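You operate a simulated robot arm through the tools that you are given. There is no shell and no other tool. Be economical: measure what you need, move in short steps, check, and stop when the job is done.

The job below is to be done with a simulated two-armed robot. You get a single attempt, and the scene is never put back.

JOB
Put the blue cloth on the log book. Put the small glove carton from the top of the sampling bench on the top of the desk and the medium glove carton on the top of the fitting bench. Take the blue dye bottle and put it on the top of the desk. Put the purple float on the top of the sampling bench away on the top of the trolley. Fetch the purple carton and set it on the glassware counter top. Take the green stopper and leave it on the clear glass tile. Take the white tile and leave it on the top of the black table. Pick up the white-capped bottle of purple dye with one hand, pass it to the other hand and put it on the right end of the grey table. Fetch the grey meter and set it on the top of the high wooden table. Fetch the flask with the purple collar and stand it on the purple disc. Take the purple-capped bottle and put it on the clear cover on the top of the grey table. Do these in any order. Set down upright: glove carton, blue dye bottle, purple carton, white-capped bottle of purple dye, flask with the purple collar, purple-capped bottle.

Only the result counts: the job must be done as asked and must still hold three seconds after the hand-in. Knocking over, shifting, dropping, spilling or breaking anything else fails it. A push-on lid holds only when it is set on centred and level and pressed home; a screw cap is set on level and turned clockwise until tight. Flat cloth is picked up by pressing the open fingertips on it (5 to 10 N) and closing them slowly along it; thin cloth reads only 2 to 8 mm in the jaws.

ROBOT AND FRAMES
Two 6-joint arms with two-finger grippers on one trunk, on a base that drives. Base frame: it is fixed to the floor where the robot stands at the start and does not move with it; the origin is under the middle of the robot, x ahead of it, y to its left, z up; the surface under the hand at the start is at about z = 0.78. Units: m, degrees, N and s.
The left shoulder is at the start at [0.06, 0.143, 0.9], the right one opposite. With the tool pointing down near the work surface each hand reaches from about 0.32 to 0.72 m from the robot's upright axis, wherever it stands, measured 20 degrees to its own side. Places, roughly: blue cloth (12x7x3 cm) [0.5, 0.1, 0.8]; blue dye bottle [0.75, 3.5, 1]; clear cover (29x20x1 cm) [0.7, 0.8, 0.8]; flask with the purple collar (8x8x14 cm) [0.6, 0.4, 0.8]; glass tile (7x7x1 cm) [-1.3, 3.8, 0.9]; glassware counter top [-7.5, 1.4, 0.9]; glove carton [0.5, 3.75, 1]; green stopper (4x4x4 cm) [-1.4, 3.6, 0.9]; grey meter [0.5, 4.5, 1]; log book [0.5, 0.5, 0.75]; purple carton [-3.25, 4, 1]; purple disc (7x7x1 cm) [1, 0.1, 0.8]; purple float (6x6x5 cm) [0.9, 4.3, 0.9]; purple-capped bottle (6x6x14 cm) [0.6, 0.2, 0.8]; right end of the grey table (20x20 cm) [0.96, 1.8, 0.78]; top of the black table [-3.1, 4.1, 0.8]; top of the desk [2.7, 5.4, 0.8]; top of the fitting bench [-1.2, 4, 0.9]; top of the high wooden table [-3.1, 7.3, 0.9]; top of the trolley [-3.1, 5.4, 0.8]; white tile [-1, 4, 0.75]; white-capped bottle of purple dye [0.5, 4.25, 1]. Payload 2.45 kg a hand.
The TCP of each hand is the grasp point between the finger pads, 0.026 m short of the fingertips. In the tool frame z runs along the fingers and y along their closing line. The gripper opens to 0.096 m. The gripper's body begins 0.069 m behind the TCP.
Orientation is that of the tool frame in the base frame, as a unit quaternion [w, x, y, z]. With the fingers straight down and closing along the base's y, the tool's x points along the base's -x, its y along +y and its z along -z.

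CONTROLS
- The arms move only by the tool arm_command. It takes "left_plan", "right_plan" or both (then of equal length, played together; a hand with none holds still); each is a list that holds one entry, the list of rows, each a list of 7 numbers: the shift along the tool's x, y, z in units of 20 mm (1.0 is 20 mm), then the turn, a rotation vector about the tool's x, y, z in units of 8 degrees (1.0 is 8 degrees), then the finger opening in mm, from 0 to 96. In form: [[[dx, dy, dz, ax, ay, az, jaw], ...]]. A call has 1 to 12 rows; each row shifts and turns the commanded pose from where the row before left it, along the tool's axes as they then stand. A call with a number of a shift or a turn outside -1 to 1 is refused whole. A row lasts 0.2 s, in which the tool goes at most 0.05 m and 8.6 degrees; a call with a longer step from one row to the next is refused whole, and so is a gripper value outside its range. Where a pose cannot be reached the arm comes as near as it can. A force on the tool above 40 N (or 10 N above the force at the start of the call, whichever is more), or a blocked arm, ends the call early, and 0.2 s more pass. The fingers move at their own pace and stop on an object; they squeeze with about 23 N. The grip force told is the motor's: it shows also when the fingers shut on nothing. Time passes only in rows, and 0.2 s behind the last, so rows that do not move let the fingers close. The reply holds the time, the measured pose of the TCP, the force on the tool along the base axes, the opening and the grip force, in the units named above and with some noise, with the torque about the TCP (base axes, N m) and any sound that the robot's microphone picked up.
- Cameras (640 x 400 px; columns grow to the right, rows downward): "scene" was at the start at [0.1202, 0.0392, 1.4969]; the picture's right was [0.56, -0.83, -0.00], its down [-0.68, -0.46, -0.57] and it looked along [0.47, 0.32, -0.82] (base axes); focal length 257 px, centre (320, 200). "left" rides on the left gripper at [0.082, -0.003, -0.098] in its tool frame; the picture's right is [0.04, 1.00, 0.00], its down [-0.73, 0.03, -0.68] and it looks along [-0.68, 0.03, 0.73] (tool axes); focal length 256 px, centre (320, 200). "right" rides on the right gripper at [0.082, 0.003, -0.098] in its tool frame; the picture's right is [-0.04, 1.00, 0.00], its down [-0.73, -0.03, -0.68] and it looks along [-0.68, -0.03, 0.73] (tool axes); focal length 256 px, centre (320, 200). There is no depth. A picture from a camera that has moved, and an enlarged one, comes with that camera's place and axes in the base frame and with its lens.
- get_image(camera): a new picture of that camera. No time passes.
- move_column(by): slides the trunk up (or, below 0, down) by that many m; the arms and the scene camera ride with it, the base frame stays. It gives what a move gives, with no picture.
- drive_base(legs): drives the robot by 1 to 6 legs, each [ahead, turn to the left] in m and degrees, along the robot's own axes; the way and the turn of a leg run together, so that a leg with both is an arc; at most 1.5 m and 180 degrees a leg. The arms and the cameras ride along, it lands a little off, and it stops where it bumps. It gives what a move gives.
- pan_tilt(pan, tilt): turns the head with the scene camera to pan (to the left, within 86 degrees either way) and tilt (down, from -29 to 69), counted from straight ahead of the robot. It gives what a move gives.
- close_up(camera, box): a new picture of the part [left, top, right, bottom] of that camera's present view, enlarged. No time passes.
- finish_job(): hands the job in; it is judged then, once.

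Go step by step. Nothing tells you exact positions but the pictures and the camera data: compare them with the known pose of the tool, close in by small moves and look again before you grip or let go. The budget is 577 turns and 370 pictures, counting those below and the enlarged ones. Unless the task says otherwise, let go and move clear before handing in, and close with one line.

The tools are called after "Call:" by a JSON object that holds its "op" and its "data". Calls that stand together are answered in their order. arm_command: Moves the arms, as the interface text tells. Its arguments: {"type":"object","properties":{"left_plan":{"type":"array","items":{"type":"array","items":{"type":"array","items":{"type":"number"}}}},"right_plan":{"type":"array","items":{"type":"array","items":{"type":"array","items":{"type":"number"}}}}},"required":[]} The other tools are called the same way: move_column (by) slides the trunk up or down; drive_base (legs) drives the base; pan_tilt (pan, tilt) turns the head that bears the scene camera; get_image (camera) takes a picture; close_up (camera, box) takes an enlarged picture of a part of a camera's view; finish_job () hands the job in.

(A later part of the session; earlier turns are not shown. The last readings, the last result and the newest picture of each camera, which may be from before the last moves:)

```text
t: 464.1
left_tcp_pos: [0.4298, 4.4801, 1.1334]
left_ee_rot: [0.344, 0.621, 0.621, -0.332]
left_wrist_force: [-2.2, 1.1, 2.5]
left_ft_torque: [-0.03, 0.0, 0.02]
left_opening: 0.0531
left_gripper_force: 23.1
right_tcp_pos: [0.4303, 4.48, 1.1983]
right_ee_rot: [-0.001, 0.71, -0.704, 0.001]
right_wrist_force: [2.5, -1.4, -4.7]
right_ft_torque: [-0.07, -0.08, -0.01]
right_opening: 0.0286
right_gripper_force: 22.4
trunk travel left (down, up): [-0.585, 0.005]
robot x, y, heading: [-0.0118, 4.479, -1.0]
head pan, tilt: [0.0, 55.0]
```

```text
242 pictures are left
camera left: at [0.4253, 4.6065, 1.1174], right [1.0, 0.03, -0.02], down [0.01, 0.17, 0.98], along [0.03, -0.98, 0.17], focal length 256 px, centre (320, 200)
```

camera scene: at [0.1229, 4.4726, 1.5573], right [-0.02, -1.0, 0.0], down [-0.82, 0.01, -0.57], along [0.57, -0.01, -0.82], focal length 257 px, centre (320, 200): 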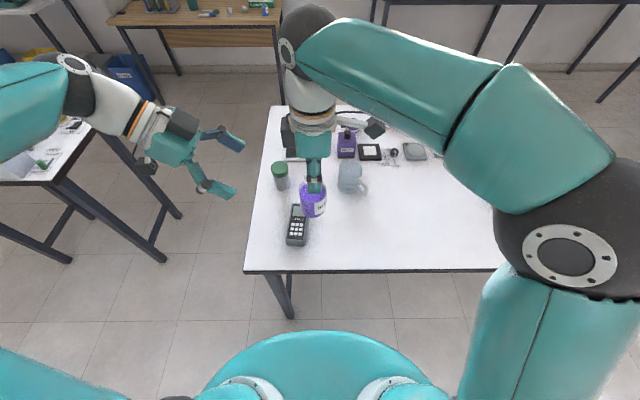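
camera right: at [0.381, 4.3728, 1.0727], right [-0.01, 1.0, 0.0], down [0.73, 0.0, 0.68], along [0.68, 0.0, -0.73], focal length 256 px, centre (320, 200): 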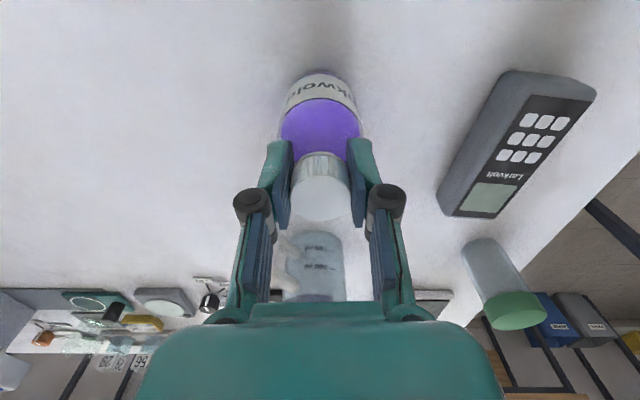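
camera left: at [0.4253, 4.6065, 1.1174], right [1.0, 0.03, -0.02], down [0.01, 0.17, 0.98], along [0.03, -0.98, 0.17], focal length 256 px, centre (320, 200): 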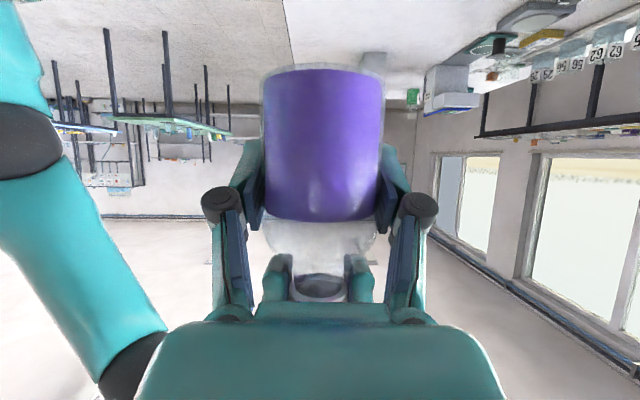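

The left hand holds the bottle. I release the right hand and raise it.

Call:
{"op": "arm_command", "data": {"right_plan": [[[0, 0, 0, 0, 0, 0, 32], [0, 0, 0, 0, 0, 0, 45], [0, 0, 0, 0, 0, 0, 60], [0, 0, 0, 0, 0, 0, 60], [0, 0, -0.5, 0, 0, 0, 60], [0, 0, -1, 0, 0, 0, 60], [0, 0, -1, 0, 0, 0, 60], [0, 0, -1, 0, 0, 0, 60], [0, 0, -1, 0, 0, 0, 60]]]}}

Call:
{"op": "get_image", "data": {"camera": "scene"}}

Call:
{"op": "get_image", "data": {"camera": "left"}}

```text
t: 466.1
left_tcp_pos: [0.4294, 4.4799, 1.1328]
left_ee_rot: [0.344, 0.621, 0.621, -0.333]
left_wrist_force: [0.0, -0.2, -0.8]
left_ft_torque: [-0.01, -0.03, -0.04]
left_opening: 0.053
left_gripper_force: 23.3
right_tcp_pos: [0.4292, 4.4809, 1.2886]
right_ee_rot: [0.0, 0.711, -0.704, 0.0]
right_wrist_force: [-0.5, 0.2, -1.0]
right_ft_torque: [0.0, 0.0, 0.01]
right_opening: 0.06
right_gripper_force: 0.1
trunk travel left (down, up): [-0.585, 0.005]
robot x, y, heading: [-0.0119, 4.4784, -1.0]
head pan, tilt: [0.0, 55.0]
```

```text
241 pictures are left
camera scene: at [0.1229, 4.4735, 1.5573], right [-0.02, -1.0, 0.0], down [-0.82, 0.01, -0.57], along [0.57, -0.01, -0.82], focal length 257 px, centre (320, 200)
```

scene: 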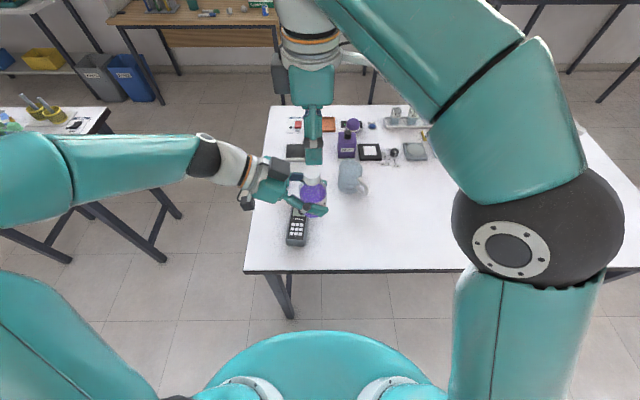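

```text
240 pictures are left
camera left: at [0.4253, 4.6067, 1.1172], right [1.0, 0.03, -0.02], down [0.01, 0.17, 0.98], along [0.03, -0.98, 0.17], focal length 256 px, centre (320, 200)
```

left: 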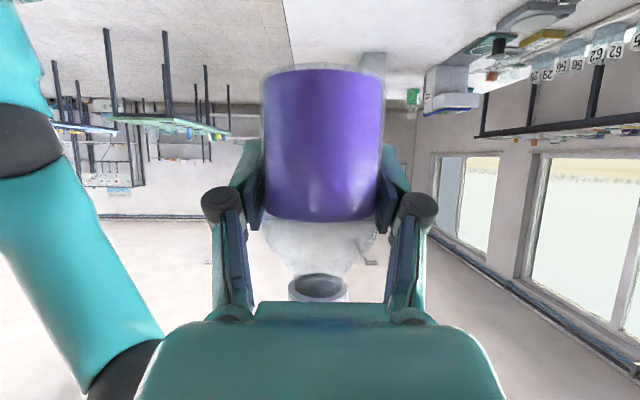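

The hand-over is done. While here I also fetch the grey meter with the right hand: I move the left hand with the bottle aside and turn the right hand over the meter.

Call:
{"op": "arm_command", "data": {"left_plan": [[[0.434, 0, -0.99, 0, 0, 0, 30], [0.434, 0, -0.99, 0, 0, 0, 30], [0.434, 0, -0.99, 0, 0, 0, 30], [0.434, 0, -0.99, 0, 0, 0, 30], [0.434, 0, -0.99, 0, 0, 0, 30], [0.434, 0, -0.99, 0, 0, 0, 30], [0.434, 0, -0.99, 0, 0, 0, 30], [0.434, 0, -0.99, 0, 0, 0, 30], [0.434, 0, -0.99, 0, 0, 0, 30], [0.434, 0, -0.99, 0, 0, 0, 30], [0.434, 0, -0.99, 0, 0, 0, 30], [0.434, 0, -0.99, 0, 0, 0, 30]]], "right_plan": [[[0, 0, 0, 0, 0, 1, 96], [0, 0, 0, 0, 0, 1, 96], [0, 0, 0, 0, 0, 1, 96], [0, 0, 0, 0, 0, 1, 96], [0, 0, 0, 0, 0, 1, 96], [0, 0, 0, 0, 0, 1, 96], [0, 0, 0, 0, 0, 1, 96], [0, 0, 0, 0, 0, 1, 96], [0, 0, 0, 0, 0, 1, 96], [0, 0, 0, 0, 0, 1, 96], [0, 0, 0, 0, 0, 1, 96], [0, 0, 0, 0, 0, 0.3, 96]]]}}

Call:
{"op": "arm_command", "data": {"right_plan": [[[-0.7, 0.6, 1, 0, 0, 0, 96], [-0.7, 0.6, 1, 0, 0, 0, 96], [-0.7, 0.6, 1, 0, 0, 0, 96], [-0.7, 0.5, 1, 0, 0, 0, 96], [0, 0.4, 1, 0, 0, 0, 96], [0, 0, 1, 0, 0, 0, 96], [0, 0, 1, 0, 0, 0, 96], [0, 0, 1, 0, 0, 0, 96]]]}}

Call:
{"op": "get_image", "data": {"camera": "right"}}

Call:
{"op": "get_image", "data": {"camera": "scene"}}

```text
t: 468.7
left_tcp_pos: [0.4258, 4.7378, 1.1722]
left_ee_rot: [0.345, 0.62, 0.621, -0.333]
left_wrist_force: [-0.6, 0.2, -1.4]
left_ft_torque: [-0.06, 0.0, 0.0]
left_opening: 0.0533
left_gripper_force: 22.8
right_tcp_pos: [0.4281, 4.4805, 1.2884]
right_ee_rot: [0.0, 0.0, 1.0, -0.001]
right_wrist_force: [-0.1, 0.5, 0.1]
right_ft_torque: [0.01, 0.04, -0.02]
right_opening: 0.096
right_gripper_force: 0.1
trunk travel left (down, up): [-0.585, 0.005]
robot x, y, heading: [-0.0094, 4.477, -1.1]
head pan, tilt: [0.0, 55.0]
```

```text
t: 470.5
left_tcp_pos: [0.427, 4.7378, 1.1726]
left_ee_rot: [0.344, 0.621, 0.621, -0.333]
left_wrist_force: [0.5, -0.4, -2.5]
left_ft_torque: [-0.02, -0.02, 0.0]
left_opening: 0.0533
left_gripper_force: 22.2
right_tcp_pos: [0.4856, 4.5335, 1.1286]
right_ee_rot: [0.0, -0.002, 1.0, 0.001]
right_wrist_force: [-0.5, 0.5, 0.2]
right_ft_torque: [0.0, 0.01, 0.02]
right_opening: 0.096
right_gripper_force: 0.0
trunk travel left (down, up): [-0.585, 0.005]
robot x, y, heading: [-0.0092, 4.4777, -1.0]
head pan, tilt: [0.0, 55.0]
```

```text
239 pictures are left
camera right: at [0.4034, 4.5374, 1.2262], right [0.04, 1.0, 0.0], down [0.73, -0.03, 0.68], along [0.68, -0.03, -0.73], focal length 256 px, centre (320, 200)
```

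right: 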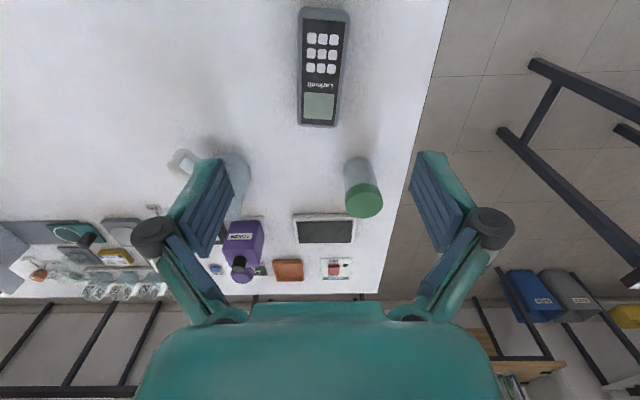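

```text
238 pictures are left
camera scene: at [0.1234, 4.4733, 1.5573], right [-0.02, -1.0, 0.0], down [-0.82, 0.01, -0.57], along [0.57, -0.01, -0.82], focal length 257 px, centre (320, 200)
```

scene: 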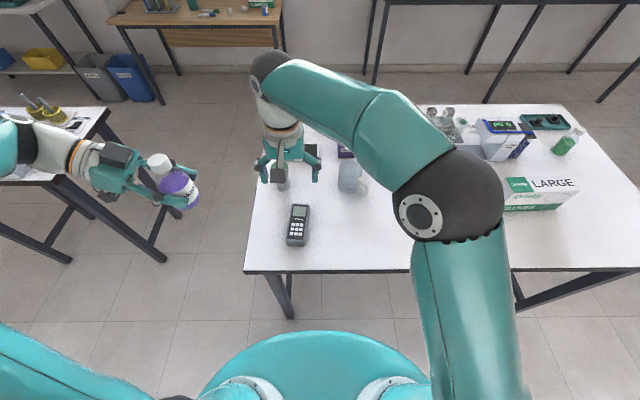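

Call:
{"op": "arm_command", "data": {"right_plan": [[[-0.97, 0.12, 1, 0, 0, 0, 96], [0, 0, 1, 0, 0, 0, 96], [0, 0, 1, 0, 0, 0, 96], [0, 0, 1, 0, 0, 0, 96], [0, 0, 1, 0, 0, 0, 96], [0, 0, 1, 0, 0, 0, 96], [0, 0, 1, 0, 0, 0, 96], [0, 0, 1, 0, 0, 0, 96], [0, 0, 1, 0, 0, 0, 96], [0, 0, 1, 0, 0, 0, 96], [0, 0, 0.5, 0, 0, 0, 96], [0, 0, 0, 0, 0, 0, 96]]]}}

Call:
{"op": "get_image", "data": {"camera": "right"}}

```text
t: 473.1
left_tcp_pos: [0.4265, 4.7375, 1.173]
left_ee_rot: [0.345, 0.62, 0.621, -0.333]
left_wrist_force: [0.0, 0.0, -1.6]
left_ft_torque: [-0.04, 0.01, 0.02]
left_opening: 0.0534
left_gripper_force: 23.5
right_tcp_pos: [0.5036, 4.5361, 0.9179]
right_ee_rot: [0.001, -0.001, 1.0, -0.001]
right_wrist_force: [0.0, -0.1, 0.6]
right_ft_torque: [-0.01, -0.01, 0.04]
right_opening: 0.096
right_gripper_force: 0.0
trunk travel left (down, up): [-0.585, 0.005]
robot x, y, heading: [-0.0105, 4.4778, -0.8]
head pan, tilt: [0.0, 55.0]
```

```text
237 pictures are left
camera right: at [0.422, 4.539, 1.0158], right [0.04, 1.0, 0.0], down [0.73, -0.03, 0.68], along [0.68, -0.03, -0.73], focal length 256 px, centre (320, 200)
```

right: 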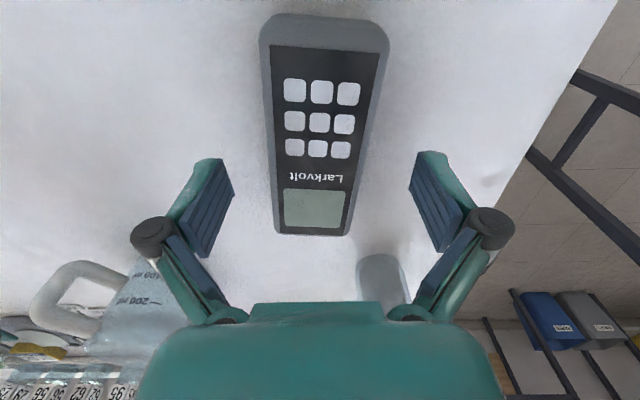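

Call:
{"op": "arm_command", "data": {"right_plan": [[[0, 0, 0.8, 0, 0, 0, 96], [0, 0, 0.8, 0, 0, 0, 96], [0, 0, 0.6, 0, 0, 0, 96], [0, 0, 0, 0, 0, 0, 70], [0, 0, 0, 0, 0, 0, 50], [0, 0, 0, 0, 0, 0, 40], [0, 0, 0, 0, 0, 0, 40]]]}}

Call:
{"op": "get_image", "data": {"camera": "right"}}

```text
t: 474.6
left_tcp_pos: [0.4245, 4.7365, 1.1733]
left_ee_rot: [0.345, 0.621, 0.621, -0.332]
left_wrist_force: [0.3, 0.8, -0.9]
left_ft_torque: [-0.01, 0.01, 0.01]
left_opening: 0.0531
left_gripper_force: 23.0
right_tcp_pos: [0.5077, 4.5368, 0.8828]
right_ee_rot: [0.005, -0.001, 1.0, 0.0]
right_wrist_force: [-5.9, -5.4, 23.2]
right_ft_torque: [-0.27, 0.65, -0.08]
right_opening: 0.059
right_gripper_force: 45.5
trunk travel left (down, up): [-0.585, 0.005]
robot x, y, heading: [-0.013, 4.4789, -1.0]
head pan, tilt: [0.0, 55.0]
stopped in row 7 (right hand): the force on the tool passed its limit at 51 N (the readings are from after the stop); the commanded pose is now the measured one
```

```text
236 pictures are left
camera right: at [0.4229, 4.5392, 0.9794], right [0.04, 1.0, 0.0], down [0.73, -0.03, 0.69], along [0.69, -0.03, -0.73], focal length 256 px, centre (320, 200)
```

right: 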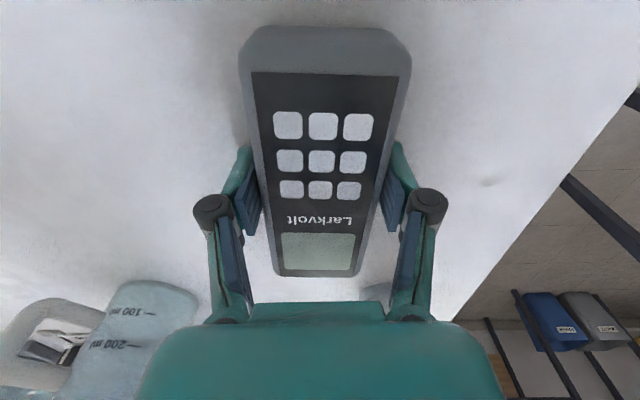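

The fingertips touch the bench, and the meter is gripped. I lift it.

Call:
{"op": "arm_command", "data": {"right_plan": [[[0, 0, -0.1, 0, 0, 0, 40], [0, 0, -0.3, 0, 0, 0, 40], [0, 0, -0.5, 0, 0, 0, 40], [0, 0, -0.5, 0, 0, 0, 40], [0, 0, 0, 0, 0, 0, 40]]]}}

Call:
{"op": "arm_command", "data": {"right_plan": [[[0, 0, -1, 0, 0, 0, 40], [0, 0, -1, 0, 0, 0, 40], [0, 0, -1, 0, 0, 0, 40], [0, 0, -1, 0, 0, 0, 40], [0, 0, -1, 0, 0, 0, 40], [0, 0, -1, 0, 0, 0, 40], [0, 0, -1, 0, 0, 0, 40], [0, 0, -1, 0, 0, 0, 40], [0, 0, -1, 0, 0, 0, 40], [0, 0, -1, 0, 0, 0, 40], [0.5, 0, -1, 0, 0, 0, 40], [1, 0, -1, 0, 0, 0, 40]]]}}

Call:
{"op": "get_image", "data": {"camera": "scene"}}

Call:
{"op": "get_image", "data": {"camera": "right"}}

```text
t: 475.8
left_tcp_pos: [0.4266, 4.7365, 1.1731]
left_ee_rot: [0.345, 0.62, 0.622, -0.332]
left_wrist_force: [0.3, -0.4, -2.4]
left_ft_torque: [-0.03, 0.01, 0.01]
left_opening: 0.0532
left_gripper_force: 22.7
right_tcp_pos: [0.5059, 4.537, 0.9074]
right_ee_rot: [0.003, -0.002, 1.0, 0.0]
right_wrist_force: [0.0, 0.3, -2.5]
right_ft_torque: [0.0, -0.01, 0.02]
right_opening: 0.059
right_gripper_force: 23.0
trunk travel left (down, up): [-0.585, 0.005]
robot x, y, heading: [-0.0128, 4.4738, -0.7]
head pan, tilt: [0.0, 55.0]
```

```text
t: 478.4
left_tcp_pos: [0.4268, 4.7365, 1.1728]
left_ee_rot: [0.345, 0.621, 0.621, -0.333]
left_wrist_force: [0.0, 0.6, -2.2]
left_ft_torque: [-0.03, -0.02, 0.01]
left_opening: 0.0533
left_gripper_force: 23.0
right_tcp_pos: [0.4742, 4.536, 1.1467]
right_ee_rot: [0.005, -0.001, 1.0, 0.0]
right_wrist_force: [1.1, -0.1, -3.0]
right_ft_torque: [0.0, 0.01, 0.0]
right_opening: 0.0588
right_gripper_force: 22.9
trunk travel left (down, up): [-0.585, 0.005]
robot x, y, heading: [-0.0126, 4.4751, -0.6]
head pan, tilt: [0.0, 55.0]
```

```text
235 pictures are left
camera scene: at [0.1219, 4.4732, 1.5574], right [-0.02, -1.0, 0.0], down [-0.82, 0.01, -0.57], along [0.57, -0.01, -0.82], focal length 257 px, centre (320, 200)
```

scene: 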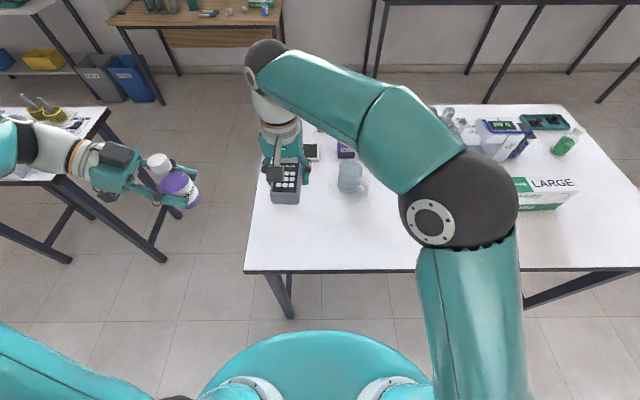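

```text
234 pictures are left
camera right: at [0.3906, 4.5389, 1.2445], right [0.04, 1.0, 0.0], down [0.73, -0.03, 0.69], along [0.68, -0.03, -0.73], focal length 256 px, centre (320, 200)
```

right: 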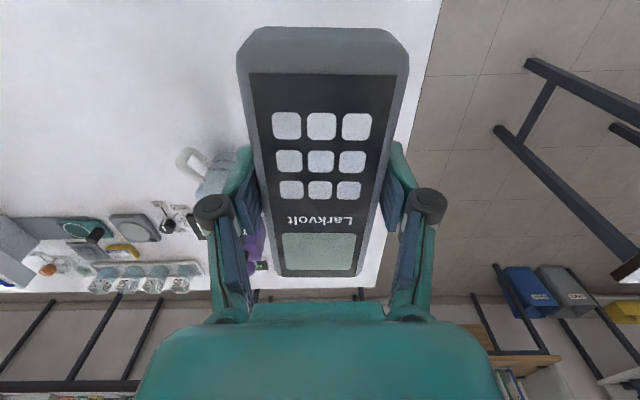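

The meter is held. I drive south to the north end of the grey table to set down the purple bottle.

Call:
{"op": "drive_base", "data": {"legs": [[-0.05, 0], [0, -45]]}}

Call:
{"op": "drive_base", "data": {"legs": [[0, -45], [1.0, 0], [0.95, 0]]}}

Call:
{"op": "drive_base", "data": {"legs": [[0, 45]]}}

Call:
{"op": "drive_base", "data": {"legs": [[0, 45], [0.85, 0]]}}

Call:
{"op": "drive_base", "data": {"legs": [[0, -45]]}}

Call:
{"op": "drive_base", "data": {"legs": [[0, -45]]}}

Call:
{"op": "get_image", "data": {"camera": "scene"}}

```text
t: 481.6
left_tcp_pos: [0.4321, 4.3509, 1.172]
left_ee_rot: [0.191, 0.811, 0.336, -0.439]
left_wrist_force: [-0.1, 0.3, -1.2]
left_ft_torque: [-0.02, 0.02, 0.0]
left_opening: 0.053
left_gripper_force: 22.8
right_tcp_pos: [0.3238, 4.1737, 1.1467]
right_ee_rot: [0.003, 0.382, 0.924, -0.002]
right_wrist_force: [-0.6, 0.8, -2.0]
right_ft_torque: [0.03, 0.01, 0.03]
right_opening: 0.0586
right_gripper_force: 22.6
trunk travel left (down, up): [-0.585, 0.005]
robot x, y, heading: [-0.0357, 4.5004, -45.9]
head pan, tilt: [0.0, 55.0]
```

```text
t: 493.8
left_tcp_pos: [0.134, 2.1151, 1.1724]
left_ee_rot: [0.004, 0.878, -0.007, -0.478]
left_wrist_force: [0.0, 0.5, -1.8]
left_ft_torque: [-0.03, -0.02, -0.02]
left_opening: 0.0531
left_gripper_force: 24.0
right_tcp_pos: [-0.0686, 2.0714, 1.1471]
right_ee_rot: [0.003, 0.713, 0.702, -0.002]
right_wrist_force: [-0.2, -0.5, -3.0]
right_ft_torque: [0.02, -0.02, 0.0]
right_opening: 0.0578
right_gripper_force: 22.6
trunk travel left (down, up): [-0.585, 0.005]
robot x, y, heading: [-0.0889, 2.5595, -91.7]
head pan, tilt: [0.0, 55.0]
```

```text
t: 496.5
left_tcp_pos: [0.3813, 2.4019, 1.1737]
left_ee_rot: [0.189, 0.813, 0.331, -0.44]
left_wrist_force: [-0.1, -0.2, -1.7]
left_ft_torque: [0.01, 0.0, -0.03]
left_opening: 0.0531
left_gripper_force: 23.0
right_tcp_pos: [0.2704, 2.2281, 1.1479]
right_ee_rot: [0.004, 0.388, 0.922, -0.001]
right_wrist_force: [0.2, -1.1, -2.2]
right_ft_torque: [0.01, -0.02, -0.02]
right_opening: 0.0577
right_gripper_force: 23.2
trunk travel left (down, up): [-0.585, 0.005]
robot x, y, heading: [-0.1137, 2.5292, -46.8]
head pan, tilt: [0.0, 55.0]
```

```text
t: 499.2
left_tcp_pos: [0.3374, 2.7842, 1.1745]
left_ee_rot: [0.34, 0.629, 0.612, -0.338]
left_wrist_force: [-0.6, 0.3, -1.9]
left_ft_torque: [-0.02, 0.0, 0.02]
left_opening: 0.0532
left_gripper_force: 22.9
right_tcp_pos: [0.3808, 2.5805, 1.1441]
right_ee_rot: [0.0, 0.017, 1.0, -0.003]
right_wrist_force: [-1.1, 0.3, -2.8]
right_ft_torque: [-0.04, 0.01, -0.03]
right_opening: 0.0578
right_gripper_force: 22.6
trunk travel left (down, up): [-0.585, 0.005]
robot x, y, heading: [-0.1108, 2.4975, -2.5]
head pan, tilt: [0.0, 55.0]
stopped in leg 1: the robot was blocked; the commanded pose is now the measured one
```

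```text
t: 502.2
left_tcp_pos: [0.4069, 2.384, 1.1761]
left_ee_rot: [0.185, 0.815, 0.328, -0.44]
left_wrist_force: [-0.9, 0.1, -1.1]
left_ft_torque: [0.05, -0.04, 0.05]
left_opening: 0.0533
left_gripper_force: 23.2
right_tcp_pos: [0.2937, 2.209, 1.1455]
right_ee_rot: [0.0, 0.394, 0.919, 0.0]
right_wrist_force: [-0.5, -1.0, -2.6]
right_ft_torque: [0.06, -0.05, 0.03]
right_opening: 0.0577
right_gripper_force: 23.2
trunk travel left (down, up): [-0.585, 0.005]
robot x, y, heading: [-0.0855, 2.5201, -47.0]
head pan, tilt: [0.0, 55.0]
stopped in leg 1: the robot was blocked; the commanded pose is now the measured one
```

```text
t: 504.9
left_tcp_pos: [0.1647, 2.0721, 1.1741]
left_ee_rot: [0.0, 0.878, -0.014, -0.479]
left_wrist_force: [-1.3, -0.3, -1.1]
left_ft_torque: [0.02, 0.02, 0.01]
left_opening: 0.0529
left_gripper_force: 23.1
right_tcp_pos: [-0.0402, 2.0321, 1.1453]
right_ee_rot: [-0.001, 0.72, 0.694, -0.002]
right_wrist_force: [0.7, -0.3, -2.3]
right_ft_torque: [0.06, -0.03, 0.0]
right_opening: 0.0577
right_gripper_force: 22.9
trunk travel left (down, up): [-0.585, 0.005]
robot x, y, heading: [-0.0517, 2.5199, -92.0]
head pan, tilt: [0.0, 55.0]
```

```text
233 pictures are left
camera scene: at [-0.0538, 2.3839, 1.5572], right [-1.0, 0.04, 0.0], down [0.03, 0.82, -0.57], along [-0.02, -0.57, -0.82], focal length 257 px, centre (320, 200)
```

scene: 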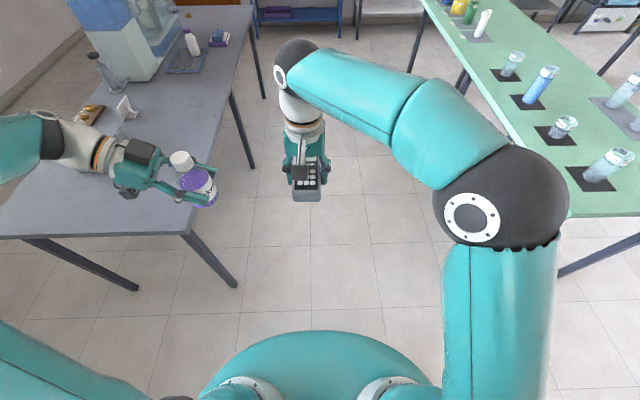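

One turn was blocked midway, so the sideways leg did not run. I redo it step by step.

Call:
{"op": "drive_base", "data": {"legs": [[0, 45]]}}

Call:
{"op": "drive_base", "data": {"legs": [[0, 44]]}}

Call:
{"op": "drive_base", "data": {"legs": [[0.83, 0]]}}

```text
t: 507.6
left_tcp_pos: [0.4165, 2.354, 1.1761]
left_ee_rot: [0.183, 0.817, 0.322, -0.442]
left_wrist_force: [0.9, -1.7, -0.8]
left_ft_torque: [-0.01, 0.03, -0.01]
left_opening: 0.0532
left_gripper_force: 23.5
right_tcp_pos: [0.3011, 2.1814, 1.1463]
right_ee_rot: [-0.001, 0.4, 0.916, -0.002]
right_wrist_force: [-0.3, 0.2, -2.3]
right_ft_torque: [0.01, 0.04, 0.0]
right_opening: 0.058
right_gripper_force: 22.6
trunk travel left (down, up): [-0.585, 0.005]
robot x, y, heading: [-0.0756, 2.5002, -47.7]
head pan, tilt: [0.0, 55.0]
```

```text
t: 510.4
left_tcp_pos: [0.3847, 2.7321, 1.1761]
left_ee_rot: [0.333, 0.64, 0.601, -0.344]
left_wrist_force: [-0.2, 0.4, -2.1]
left_ft_torque: [-0.07, -0.02, 0.0]
left_opening: 0.0529
left_gripper_force: 23.1
right_tcp_pos: [0.4186, 2.528, 1.1469]
right_ee_rot: [-0.001, 0.031, 1.0, -0.004]
right_wrist_force: [-0.5, -0.1, -2.1]
right_ft_torque: [-0.06, -0.01, 0.03]
right_opening: 0.0578
right_gripper_force: 23.0
trunk travel left (down, up): [-0.585, 0.005]
robot x, y, heading: [-0.0692, 2.4621, -4.2]
head pan, tilt: [0.0, 55.0]
stopped in leg 1: the robot was blocked; the commanded pose is now the measured one
```

```text
t: 514.9
left_tcp_pos: [1.223, 2.6674, 1.1767]
left_ee_rot: [0.332, 0.641, 0.6, -0.345]
left_wrist_force: [-0.3, -0.4, -1.6]
left_ft_torque: [0.0, 0.05, -0.03]
left_opening: 0.0528
left_gripper_force: 23.2
right_tcp_pos: [1.256, 2.4651, 1.1479]
right_ee_rot: [0.0, 0.031, 1.0, -0.002]
right_wrist_force: [0.6, 0.2, -2.4]
right_ft_torque: [-0.03, 0.04, 0.0]
right_opening: 0.0577
right_gripper_force: 22.5
trunk travel left (down, up): [-0.585, 0.005]
robot x, y, heading: [0.7646, 2.3991, -4.1]
head pan, tilt: [0.0, 55.0]
```

Call:
{"op": "drive_base", "data": {"legs": [[0, -43]]}}

Call:
{"op": "drive_base", "data": {"legs": [[0, -43]]}}

Call:
{"op": "get_image", "data": {"camera": "scene"}}

Call:
{"op": "get_image", "data": {"camera": "right"}}

```text
t: 517.8
left_tcp_pos: [1.2789, 2.281, 1.1776]
left_ee_rot: [0.182, 0.817, 0.324, -0.441]
left_wrist_force: [-0.7, -0.5, -1.4]
left_ft_torque: [0.08, -0.05, 0.02]
left_opening: 0.0533
left_gripper_force: 22.8
right_tcp_pos: [1.1664, 2.1107, 1.1491]
right_ee_rot: [-0.001, 0.395, 0.919, 0.0]
right_wrist_force: [-0.5, -0.4, -1.3]
right_ft_torque: [0.07, -0.02, 0.0]
right_opening: 0.0574
right_gripper_force: 23.5
trunk travel left (down, up): [-0.585, 0.005]
robot x, y, heading: [0.7912, 2.424, -46.9]
head pan, tilt: [0.0, 55.0]
stopped in leg 1: the robot was blocked; the commanded pose is now the measured one
```

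```text
t: 520.4
left_tcp_pos: [1.0537, 1.9816, 1.1768]
left_ee_rot: [0.008, 0.878, 0.003, -0.479]
left_wrist_force: [0.7, 0.3, -2.6]
left_ft_torque: [0.01, 0.07, -0.02]
left_opening: 0.0532
left_gripper_force: 23.3
right_tcp_pos: [0.854, 1.9361, 1.1472]
right_ee_rot: [-0.003, 0.704, 0.71, -0.001]
right_wrist_force: [-0.8, -0.6, -2.1]
right_ft_torque: [0.02, 0.01, 0.01]
right_opening: 0.058
right_gripper_force: 22.9
trunk travel left (down, up): [-0.585, 0.005]
robot x, y, heading: [0.8236, 2.4225, -89.8]
head pan, tilt: [0.0, 55.0]
```

```text
232 pictures are left
camera scene: at [0.8246, 2.2861, 1.5572], right [-1.0, -0.01, 0.0], down [-0.01, 0.82, -0.57], along [0.0, -0.57, -0.82], focal length 257 px, centre (320, 200)
```

scene: 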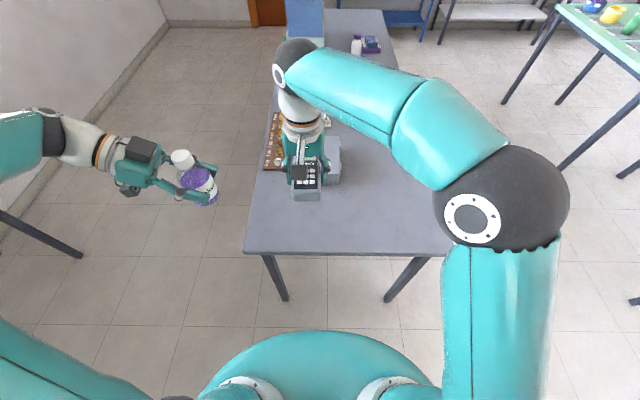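

```text
231 pictures are left
camera right: at [0.8563, 2.0174, 1.2453], right [1.0, -0.03, -0.01], down [-0.02, -0.73, 0.68], along [-0.03, -0.68, -0.73], focal length 256 px, centre (320, 200)
```

right: 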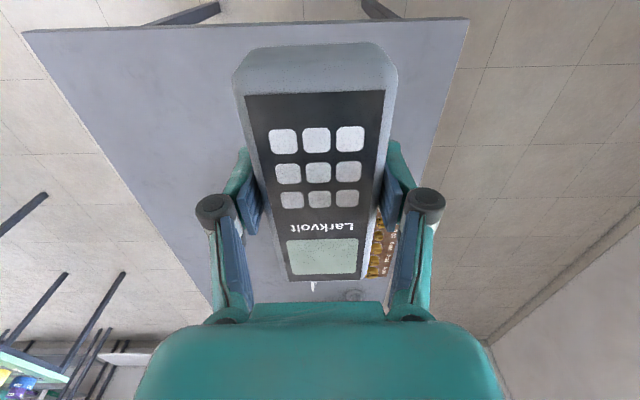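

The table's north edge is at y 1.95, and the target area is free. I move the meter hand aside and carry the bottle over (0.96, 1.80).

Call:
{"op": "arm_command", "data": {"left_plan": [[[-0.282, 0.994, 0.456, 0, 0, 0, 30], [-0.282, 0.994, 0.456, 0, 0, 0, 30], [-0.282, 0.994, 0.456, 0, 0, 0, 30], [-0.282, 0.994, 0.456, 0, 0, 0, 30], [-0.282, 0.994, 0.456, 0, 0, 0, 30], [-0.282, 0.994, 0.456, 0, 0, 0, 30], [-0.282, 0.994, 0.456, 0, 0, 0, 30], [-0.282, 0.994, 0.456, 0, 0, 0, 30], [-0.282, 0.994, 0.456, 0, 0, 0, 30], [0, 0, 0, 0, 0, 0, 30]]], "right_plan": [[[0, -1, -0.2, 0, 0, 0, 40], [0, -1, -0.2, 0, 0, 0, 40], [0, -1, -0.2, 0, 0, 0, 40], [0, -1, -0.2, 0, 0, 0, 40], [0, -1, 0, 0, 0, 0, 40], [0, -1, 0, 0, 0, 0, 40], [0, -1, 0, 0, 0, 0, 40], [0, -1, 0, 0, 0, 0, 40], [0, -1, 0, 0, 0, 0, 40], [0, 0, 0, 0, 0, 0, 40]]]}}

Call:
{"op": "arm_command", "data": {"left_plan": [[[0.94, 0, 0.605, 0, 0, 0, 30], [0.94, 0, 0.605, 0, 0, 0, 30], [0.94, 0, 0.605, 0, 0, 0, 30], [0.94, 0, 0.605, 0, 0, 0, 30], [0.94, 0, 0.605, 0, 0, 0, 30], [0.94, 0, 0.605, 0, 0, 0, 30], [0.94, 0, 0.605, 0, 0, 0, 30], [0.94, 0, 0.605, 0, 0, 0, 30], [0.94, 0, 0.605, 0, 0, 0, 30], [0, 0, 0, 0, 0, 0, 30]]]}}

Call:
{"op": "get_image", "data": {"camera": "scene"}}

Call:
{"op": "get_image", "data": {"camera": "left"}}

```text
t: 522.6
left_tcp_pos: [0.96, 1.8029, 1.1784]
left_ee_rot: [0.008, 0.878, 0.002, -0.478]
left_wrist_force: [-0.3, -0.4, -1.5]
left_ft_torque: [0.0, -0.02, 0.0]
left_opening: 0.0533
left_gripper_force: 22.7
right_tcp_pos: [0.6752, 1.9359, 1.1661]
right_ee_rot: [-0.002, 0.704, 0.711, -0.002]
right_wrist_force: [0.2, 0.8, -1.8]
right_ft_torque: [0.03, 0.01, -0.01]
right_opening: 0.0578
right_gripper_force: 22.9
trunk travel left (down, up): [-0.585, 0.005]
robot x, y, heading: [0.8236, 2.4202, -89.8]
head pan, tilt: [0.0, 55.0]
```

```text
t: 524.8
left_tcp_pos: [0.961, 1.8006, 0.9759]
left_ee_rot: [0.008, 0.878, 0.002, -0.479]
left_wrist_force: [0.8, -0.1, -1.9]
left_ft_torque: [0.0, 0.01, 0.0]
left_opening: 0.0534
left_gripper_force: 22.8
right_tcp_pos: [0.6743, 1.9353, 1.1655]
right_ee_rot: [-0.002, 0.704, 0.71, -0.002]
right_wrist_force: [0.9, -0.1, -3.5]
right_ft_torque: [0.02, -0.01, -0.01]
right_opening: 0.0579
right_gripper_force: 22.7
trunk travel left (down, up): [-0.585, 0.005]
robot x, y, heading: [0.8229, 2.4252, -89.6]
head pan, tilt: [0.0, 55.0]
```

```text
230 pictures are left
camera scene: at [0.8243, 2.2875, 1.5573], right [-1.0, -0.01, 0.0], down [0.0, 0.82, -0.57], along [0.0, -0.57, -0.82], focal length 257 px, centre (320, 200)
```

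scene: 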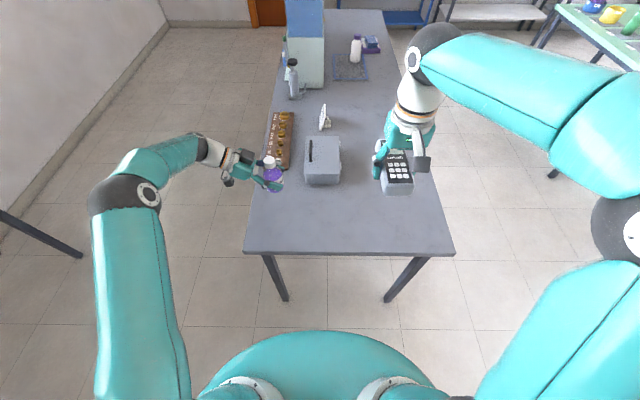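

```text
229 pictures are left
camera left: at [1.0863, 1.8053, 0.9613], right [0.03, -1.0, -0.02], down [0.17, -0.02, 0.98], along [-0.98, -0.04, 0.17], focal length 256 px, centre (320, 200)
```

left: 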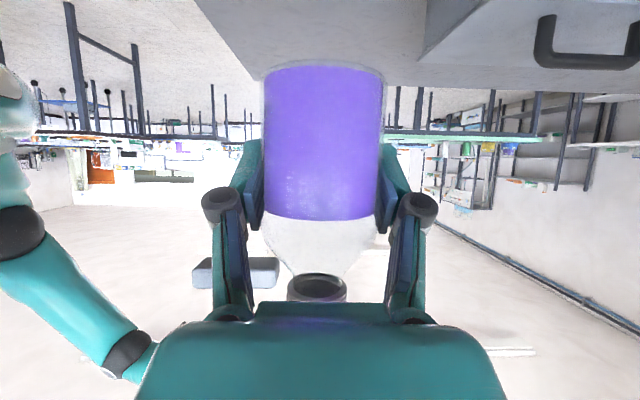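

Call:
{"op": "arm_command", "data": {"left_plan": [[[0.94, 0, 0.605, 0, 0, 0, 30], [0.94, 0, 0.605, 0, 0, 0, 30], [0.94, 0, 0.605, 0, 0, 0, 30], [0.94, 0, 0.605, 0, 0, 0, 30], [0.94, 0, 0.605, 0, 0, 0, 30], [0, 0, 0, 0, 0, 0, 30]]]}}

Call:
{"op": "get_image", "data": {"camera": "left"}}

Call:
{"op": "close_up", "data": {"camera": "scene", "box": [180, 120, 340, 260]}}

```text
t: 526.2
left_tcp_pos: [0.9591, 1.7986, 0.8642]
left_ee_rot: [0.008, 0.878, 0.002, -0.479]
left_wrist_force: [0.3, -0.2, -2.4]
left_ft_torque: [-0.02, 0.0, 0.0]
left_opening: 0.0532
left_gripper_force: 22.4
right_tcp_pos: [0.6735, 1.9356, 1.1659]
right_ee_rot: [-0.001, 0.704, 0.71, -0.002]
right_wrist_force: [-0.4, 0.1, -2.1]
right_ft_torque: [0.02, 0.0, 0.04]
right_opening: 0.0578
right_gripper_force: 23.2
trunk travel left (down, up): [-0.585, 0.005]
robot x, y, heading: [0.8224, 2.4234, -89.4]
head pan, tilt: [0.0, 55.0]
```

```text
228 pictures are left
camera left: at [1.0864, 1.8033, 0.8499], right [0.03, -1.0, -0.02], down [0.17, -0.02, 0.98], along [-0.98, -0.04, 0.17], focal length 256 px, centre (320, 200)
```

left: 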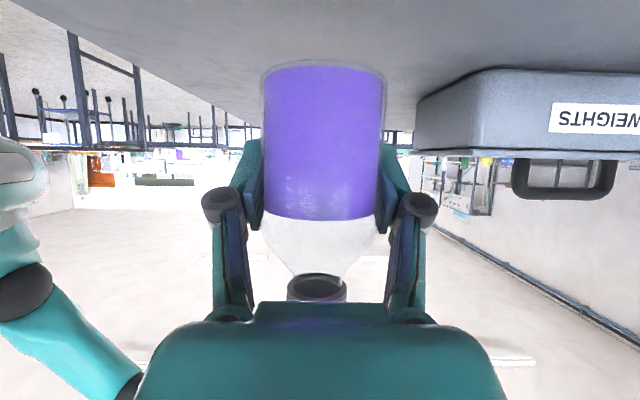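

```text
2.86 times, centred on (260, 190) of scene
camera zoom: at [0.8243, 2.2874, 1.5573], right [-1.0, -0.01, 0.0], down [-0.01, 0.82, -0.57], along [0.0, -0.57, -0.82], focal length 735 px, centre (491, 229)
```

zoom: 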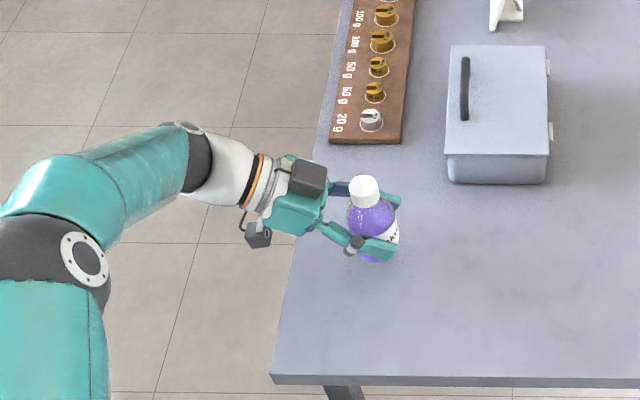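

Call:
{"op": "arm_command", "data": {"left_plan": [[[0.235, 0, 0.151, 0, 0, 0, 30], [0.235, 0, 0.151, 0, 0, 0, 30], [0.235, 0, 0.151, 0, 0, 0, 30], [0, 0, 0, 0, 0, 0, 30]]]}}

Call:
{"op": "arm_command", "data": {"left_plan": [[[0.235, 0, 0.151, 0, 0, 0, 30], [0, 0, 0, 0, 0, 0, 30]]]}}

Call:
{"op": "arm_command", "data": {"left_plan": [[[0.235, 0, 0.151, 0, 0, 0, 30], [0, 0, 0, 0, 0, 0, 30]]]}}

```text
t: 527.2
left_tcp_pos: [0.9592, 1.7998, 0.8473]
left_ee_rot: [0.009, 0.878, 0.003, -0.478]
left_wrist_force: [0.4, -0.3, -1.5]
left_ft_torque: [0.03, -0.01, 0.02]
left_opening: 0.053
left_gripper_force: 22.5
right_tcp_pos: [0.6743, 1.9356, 1.1657]
right_ee_rot: [-0.002, 0.704, 0.71, -0.002]
right_wrist_force: [0.4, -0.2, -2.3]
right_ft_torque: [0.0, 0.01, -0.03]
right_opening: 0.0579
right_gripper_force: 22.8
trunk travel left (down, up): [-0.585, 0.005]
robot x, y, heading: [0.8215, 2.4195, -89.8]
head pan, tilt: [0.0, 55.0]
```

```text
t: 527.8
left_tcp_pos: [0.9599, 1.7997, 0.8418]
left_ee_rot: [0.008, 0.878, 0.003, -0.479]
left_wrist_force: [0.3, 0.3, -1.5]
left_ft_torque: [0.01, 0.02, 0.02]
left_opening: 0.0532
left_gripper_force: 23.4
right_tcp_pos: [0.6736, 1.9351, 1.1655]
right_ee_rot: [-0.002, 0.704, 0.71, -0.001]
right_wrist_force: [-0.3, 0.1, -3.5]
right_ft_torque: [0.02, 0.0, -0.05]
right_opening: 0.0577
right_gripper_force: 23.1
trunk travel left (down, up): [-0.585, 0.005]
robot x, y, heading: [0.8235, 2.4218, -89.5]
head pan, tilt: [0.0, 55.0]
```

```text
t: 528.4
left_tcp_pos: [0.9599, 1.7994, 0.837]
left_ee_rot: [0.007, 0.878, 0.002, -0.479]
left_wrist_force: [-0.6, 0.4, -1.3]
left_ft_torque: [-0.01, 0.02, 0.05]
left_opening: 0.0531
left_gripper_force: 22.9
right_tcp_pos: [0.6734, 1.9352, 1.1652]
right_ee_rot: [-0.001, 0.704, 0.71, -0.003]
right_wrist_force: [-0.4, 0.1, -2.9]
right_ft_torque: [-0.01, 0.01, -0.01]
right_opening: 0.0576
right_gripper_force: 23.4
trunk travel left (down, up): [-0.585, 0.005]
robot x, y, heading: [0.8244, 2.422, -89.8]
head pan, tilt: [0.0, 55.0]
```

Call:
{"op": "arm_command", "data": {"left_plan": [[[0.15, 0, 0.097, 0, 0, 0, 30], [0, 0, 0, 0, 0, 0, 30]]]}}

Call:
{"op": "arm_command", "data": {"left_plan": [[[0.15, 0, 0.097, 0, 0, 0, 30], [0, 0, 0, 0, 0, 0, 30]]]}}

Call:
{"op": "get_image", "data": {"camera": "left"}}

```text
t: 529.0
left_tcp_pos: [0.9603, 1.7994, 0.8331]
left_ee_rot: [0.008, 0.878, 0.002, -0.479]
left_wrist_force: [0.1, -0.1, -1.3]
left_ft_torque: [-0.03, 0.03, 0.0]
left_opening: 0.0531
left_gripper_force: 23.9
right_tcp_pos: [0.6741, 1.9355, 1.1657]
right_ee_rot: [-0.002, 0.704, 0.71, -0.002]
right_wrist_force: [-0.2, 0.4, -1.7]
right_ft_torque: [0.04, 0.02, 0.01]
right_opening: 0.0576
right_gripper_force: 23.1
trunk travel left (down, up): [-0.585, 0.005]
robot x, y, heading: [0.8253, 2.4247, -89.6]
head pan, tilt: [0.0, 55.0]
```

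```text
t: 529.6
left_tcp_pos: [0.9591, 1.7998, 0.8291]
left_ee_rot: [0.007, 0.878, 0.002, -0.479]
left_wrist_force: [1.0, 0.2, -1.5]
left_ft_torque: [0.02, 0.0, -0.01]
left_opening: 0.0534
left_gripper_force: 23.0
right_tcp_pos: [0.6742, 1.9347, 1.1651]
right_ee_rot: [-0.002, 0.704, 0.71, -0.001]
right_wrist_force: [-0.4, -0.4, -3.1]
right_ft_torque: [0.08, 0.0, 0.0]
right_opening: 0.0578
right_gripper_force: 23.1
trunk travel left (down, up): [-0.585, 0.005]
robot x, y, heading: [0.8198, 2.4194, -89.9]
head pan, tilt: [0.0, 55.0]
```

```text
226 pictures are left
camera left: at [1.0861, 1.8035, 0.8145], right [0.03, -1.0, -0.02], down [0.17, -0.02, 0.98], along [-0.98, -0.04, 0.17], focal length 256 px, centre (320, 200)
```

left: 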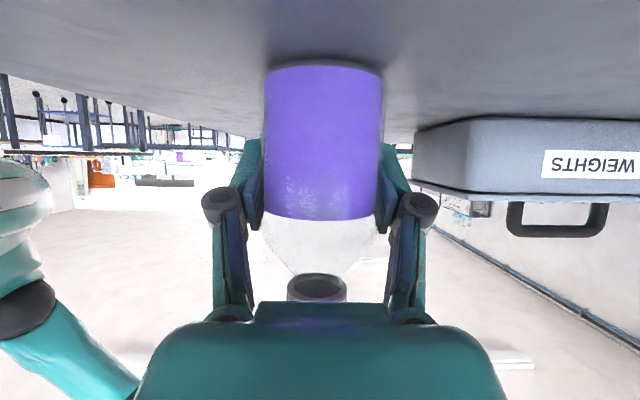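

Almost at the table. A few more millimetres.

Call:
{"op": "arm_command", "data": {"left_plan": [[[0.1, 0, 0.065, 0, 0, 0, 30], [0, 0, 0, 0, 0, 0, 30]]]}}

Call:
{"op": "arm_command", "data": {"left_plan": [[[0.1, 0, 0.065, 0, 0, 0, 30], [0, 0, 0, 0, 0, 0, 30]]]}}

Call:
{"op": "arm_command", "data": {"left_plan": [[[0.1, 0, 0.065, 0, 0, 0, 30], [0, 0, 0, 0, 0, 0, 30]]]}}

```text
t: 530.2
left_tcp_pos: [0.959, 1.7991, 0.8298]
left_ee_rot: [0.008, 0.878, 0.002, -0.479]
left_wrist_force: [1.0, -0.5, 9.8]
left_ft_torque: [0.23, -0.09, -0.01]
left_opening: 0.0533
left_gripper_force: 23.0
right_tcp_pos: [0.6723, 1.9369, 1.1652]
right_ee_rot: [-0.002, 0.704, 0.71, -0.002]
right_wrist_force: [0.0, 0.6, -3.6]
right_ft_torque: [0.02, 0.01, 0.01]
right_opening: 0.0576
right_gripper_force: 23.3
trunk travel left (down, up): [-0.585, 0.005]
robot x, y, heading: [0.8243, 2.428, -89.7]
head pan, tilt: [0.0, 55.0]
```

```text
t: 530.8
left_tcp_pos: [0.9587, 1.7987, 0.8278]
left_ee_rot: [0.01, 0.878, 0.002, -0.478]
left_wrist_force: [-0.3, -3.1, 19.7]
left_ft_torque: [0.14, -0.05, -0.01]
left_opening: 0.0535
left_gripper_force: 22.4
right_tcp_pos: [0.6733, 1.9368, 1.1657]
right_ee_rot: [-0.001, 0.705, 0.71, -0.002]
right_wrist_force: [0.1, 0.6, -2.1]
right_ft_torque: [0.0, 0.02, -0.04]
right_opening: 0.0576
right_gripper_force: 23.2
trunk travel left (down, up): [-0.585, 0.005]
robot x, y, heading: [0.8271, 2.4222, -89.7]
head pan, tilt: [0.0, 55.0]
```

```text
t: 531.4
left_tcp_pos: [0.9593, 1.7986, 0.8243]
left_ee_rot: [0.01, 0.878, 0.003, -0.479]
left_wrist_force: [0.2, -5.5, 19.6]
left_ft_torque: [0.05, -0.08, -0.03]
left_opening: 0.0534
left_gripper_force: 23.5
right_tcp_pos: [0.6732, 1.9361, 1.1659]
right_ee_rot: [-0.002, 0.704, 0.71, -0.002]
right_wrist_force: [-0.2, 0.4, -1.7]
right_ft_torque: [0.0, -0.03, 0.01]
right_opening: 0.0577
right_gripper_force: 23.4
trunk travel left (down, up): [-0.585, 0.005]
robot x, y, heading: [0.8218, 2.422, -89.8]
head pan, tilt: [0.0, 55.0]
```

The bottle stands on the table. I open and retract along the finger direction.

Call:
{"op": "arm_command", "data": {"left_plan": [[[0, 0, 0, 0, 0, 0, 55], [0, 0, 0, 0, 0, 0, 65], [0, 0, 0, 0, 0, 0, 80], [0, 0, 0, 0, 0, 0, 96], [0, 0, 0, 0, 0, 0, 96], [0, 0, -0.5, 0, 0, 0, 96], [0, 0, -1, 0, 0, 0, 96], [0, 0, -1, 0, 0, 0, 96], [0, 0, -1, 0, 0, 0, 96], [0, 0, -1, 0, 0, 0, 96], [0, 0, -1, 0, 0, 0, 96]]]}}

Call:
{"op": "get_image", "data": {"camera": "left"}}

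Call:
{"op": "close_up", "data": {"camera": "scene", "box": [180, 120, 340, 260]}}

```text
t: 533.8
left_tcp_pos: [1.0534, 1.7997, 0.8826]
left_ee_rot: [0.008, 0.878, 0.002, -0.479]
left_wrist_force: [0.3, 0.1, -1.0]
left_ft_torque: [0.0, -0.01, 0.01]
left_opening: 0.096
left_gripper_force: 0.1
right_tcp_pos: [0.6753, 1.935, 1.165]
right_ee_rot: [-0.002, 0.703, 0.711, -0.001]
right_wrist_force: [0.1, 0.8, -2.3]
right_ft_torque: [0.01, 0.03, -0.02]
right_opening: 0.0576
right_gripper_force: 23.0
trunk travel left (down, up): [-0.585, 0.005]
robot x, y, heading: [0.8229, 2.4205, -89.7]
head pan, tilt: [0.0, 55.0]
```

```text
225 pictures are left
camera left: at [1.1794, 1.8046, 0.8674], right [0.03, -1.0, -0.02], down [0.17, -0.02, 0.98], along [-0.98, -0.04, 0.17], focal length 256 px, centre (320, 200)
```

left: 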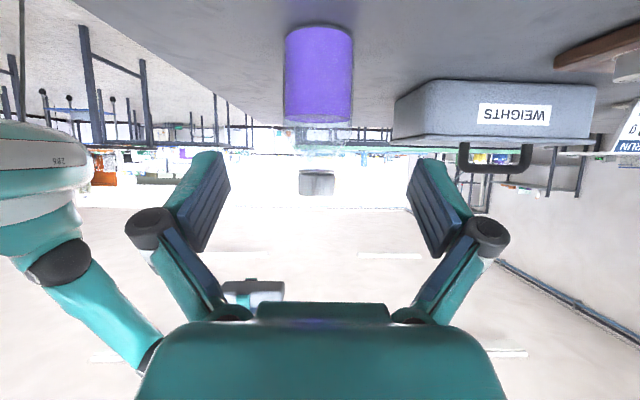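

```text
2.86 times, centred on (260, 190) of scene
camera zoom: at [0.8246, 2.2874, 1.5573], right [-1.0, -0.01, 0.0], down [-0.01, 0.82, -0.57], along [0.0, -0.57, -0.82], focal length 735 px, centre (491, 229)
```

zoom: 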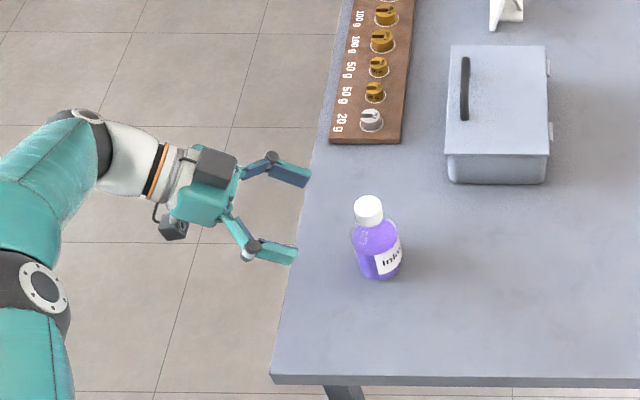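

The bottle stands upright at the right end. I raise the left hand and restore its downward orientation.

Call:
{"op": "arm_command", "data": {"left_plan": [[[-0.94, 0, -0.605, 0, 0, 0, 96], [-0.94, 0, -0.605, 0, 0, 0, 96], [-0.94, 0, -0.605, 0, 0, 0, 96], [-0.94, 0, -0.605, 0, 0, 0, 96], [-0.94, 0, -0.605, 0, 0, 0, 96], [-0.94, 0, -0.605, 0, 0, 0, 96], [-0.94, 0, -0.605, 0, 0, 0, 96], [-0.94, 0, -0.605, 0, 0, 0, 96], [-0.94, 0, -0.605, 0, 0, 0, 96], [-0.5, 0, -0.3, 0, 0, 0, 96]]]}}

Call:
{"op": "arm_command", "data": {"left_plan": [[[0, -0.5, 0, 0, 1, 0, 96], [0, -0.5, 0, 0, 1, 0, 96], [0, -0.5, 0, 0, 1, 0, 96], [0, -0.5, 0, 0, 1, 0, 96], [0, -0.5, 0, 0, 1, 0, 96], [0, -0.5, 0, 0, 1, 0, 96], [0, -0.5, 0, 0, 1, 0, 96], [0, -0.5, 0, 0, 0.15, 0, 96], [0, 0, 0, 0, 0, -1, 96], [0, 0, 0, 0, 0, -1, 96], [0, 0, 0, 0, 0, -1, 96], [0, 0, 0, 0, 0, -1, 96]]]}}

Call:
{"op": "arm_command", "data": {"left_plan": [[[0, 0, 0, 0, 0, -1, 96], [0, 0, 0, 0, 0, -1, 96], [0, 0, 0, 0, 0, -1, 96], [0, 0, 0, 0, 0, -1, 96], [0, 0, 0, 0, 0, -1, 96], [0, 0, 0, 0, 0, -1, 96], [0, 0, 0, 0, 0, -1, 96], [0, 0, 0, 0, 0, -0.2, 96]]]}}

Call:
{"op": "get_image", "data": {"camera": "scene"}}

```text
t: 536.0
left_tcp_pos: [1.0529, 1.8028, 1.0957]
left_ee_rot: [0.008, 0.878, 0.002, -0.479]
left_wrist_force: [0.2, -1.1, -1.1]
left_ft_torque: [-0.01, 0.01, -0.01]
left_opening: 0.0959
left_gripper_force: 0.0
right_tcp_pos: [0.673, 1.9361, 1.1656]
right_ee_rot: [-0.001, 0.704, 0.71, -0.002]
right_wrist_force: [-0.1, -0.9, -2.4]
right_ft_torque: [0.02, -0.01, 0.02]
right_opening: 0.0578
right_gripper_force: 23.2
trunk travel left (down, up): [-0.585, 0.005]
robot x, y, heading: [0.8243, 2.4214, -89.8]
head pan, tilt: [0.0, 55.0]
```

```text
t: 538.6
left_tcp_pos: [1.0502, 1.8839, 1.0947]
left_ee_rot: [0.005, 0.959, 0.282, -0.001]
left_wrist_force: [-0.2, 0.0, 0.0]
left_ft_torque: [0.01, 0.0, 0.0]
left_opening: 0.0962
left_gripper_force: 0.1
right_tcp_pos: [0.6729, 1.9347, 1.1647]
right_ee_rot: [-0.001, 0.704, 0.71, -0.003]
right_wrist_force: [-0.8, 0.6, -2.5]
right_ft_torque: [0.0, 0.0, -0.01]
right_opening: 0.0576
right_gripper_force: 23.1
trunk travel left (down, up): [-0.585, 0.005]
robot x, y, heading: [0.8256, 2.4224, -89.6]
head pan, tilt: [0.0, 55.0]
```

```text
t: 540.4
left_tcp_pos: [1.0502, 1.8834, 1.0936]
left_ee_rot: [0.005, 0.705, 0.709, -0.004]
left_wrist_force: [0.6, 0.2, -0.7]
left_ft_torque: [-0.01, -0.02, -0.01]
left_opening: 0.0961
left_gripper_force: 0.0
right_tcp_pos: [0.6742, 1.936, 1.1666]
right_ee_rot: [-0.002, 0.704, 0.71, -0.001]
right_wrist_force: [-0.2, -0.9, -2.8]
right_ft_torque: [-0.01, -0.02, -0.03]
right_opening: 0.0579
right_gripper_force: 23.0
trunk travel left (down, up): [-0.585, 0.005]
robot x, y, heading: [0.8212, 2.4222, -89.5]
head pan, tilt: [0.0, 55.0]
```

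```text
223 pictures are left
camera scene: at [0.8244, 2.2874, 1.5573], right [-1.0, -0.01, 0.0], down [0.0, 0.82, -0.57], along [0.0, -0.57, -0.82], focal length 257 px, centre (320, 200)
```

scene: 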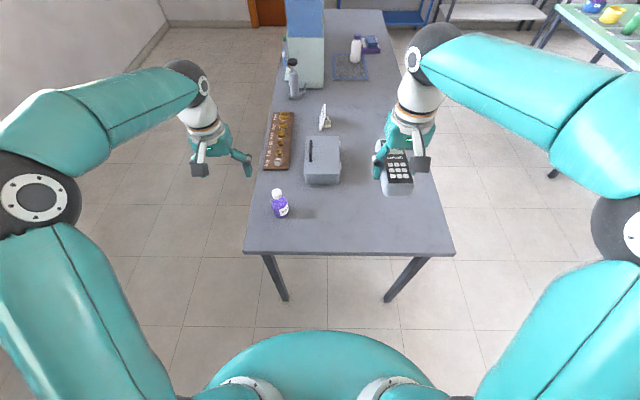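

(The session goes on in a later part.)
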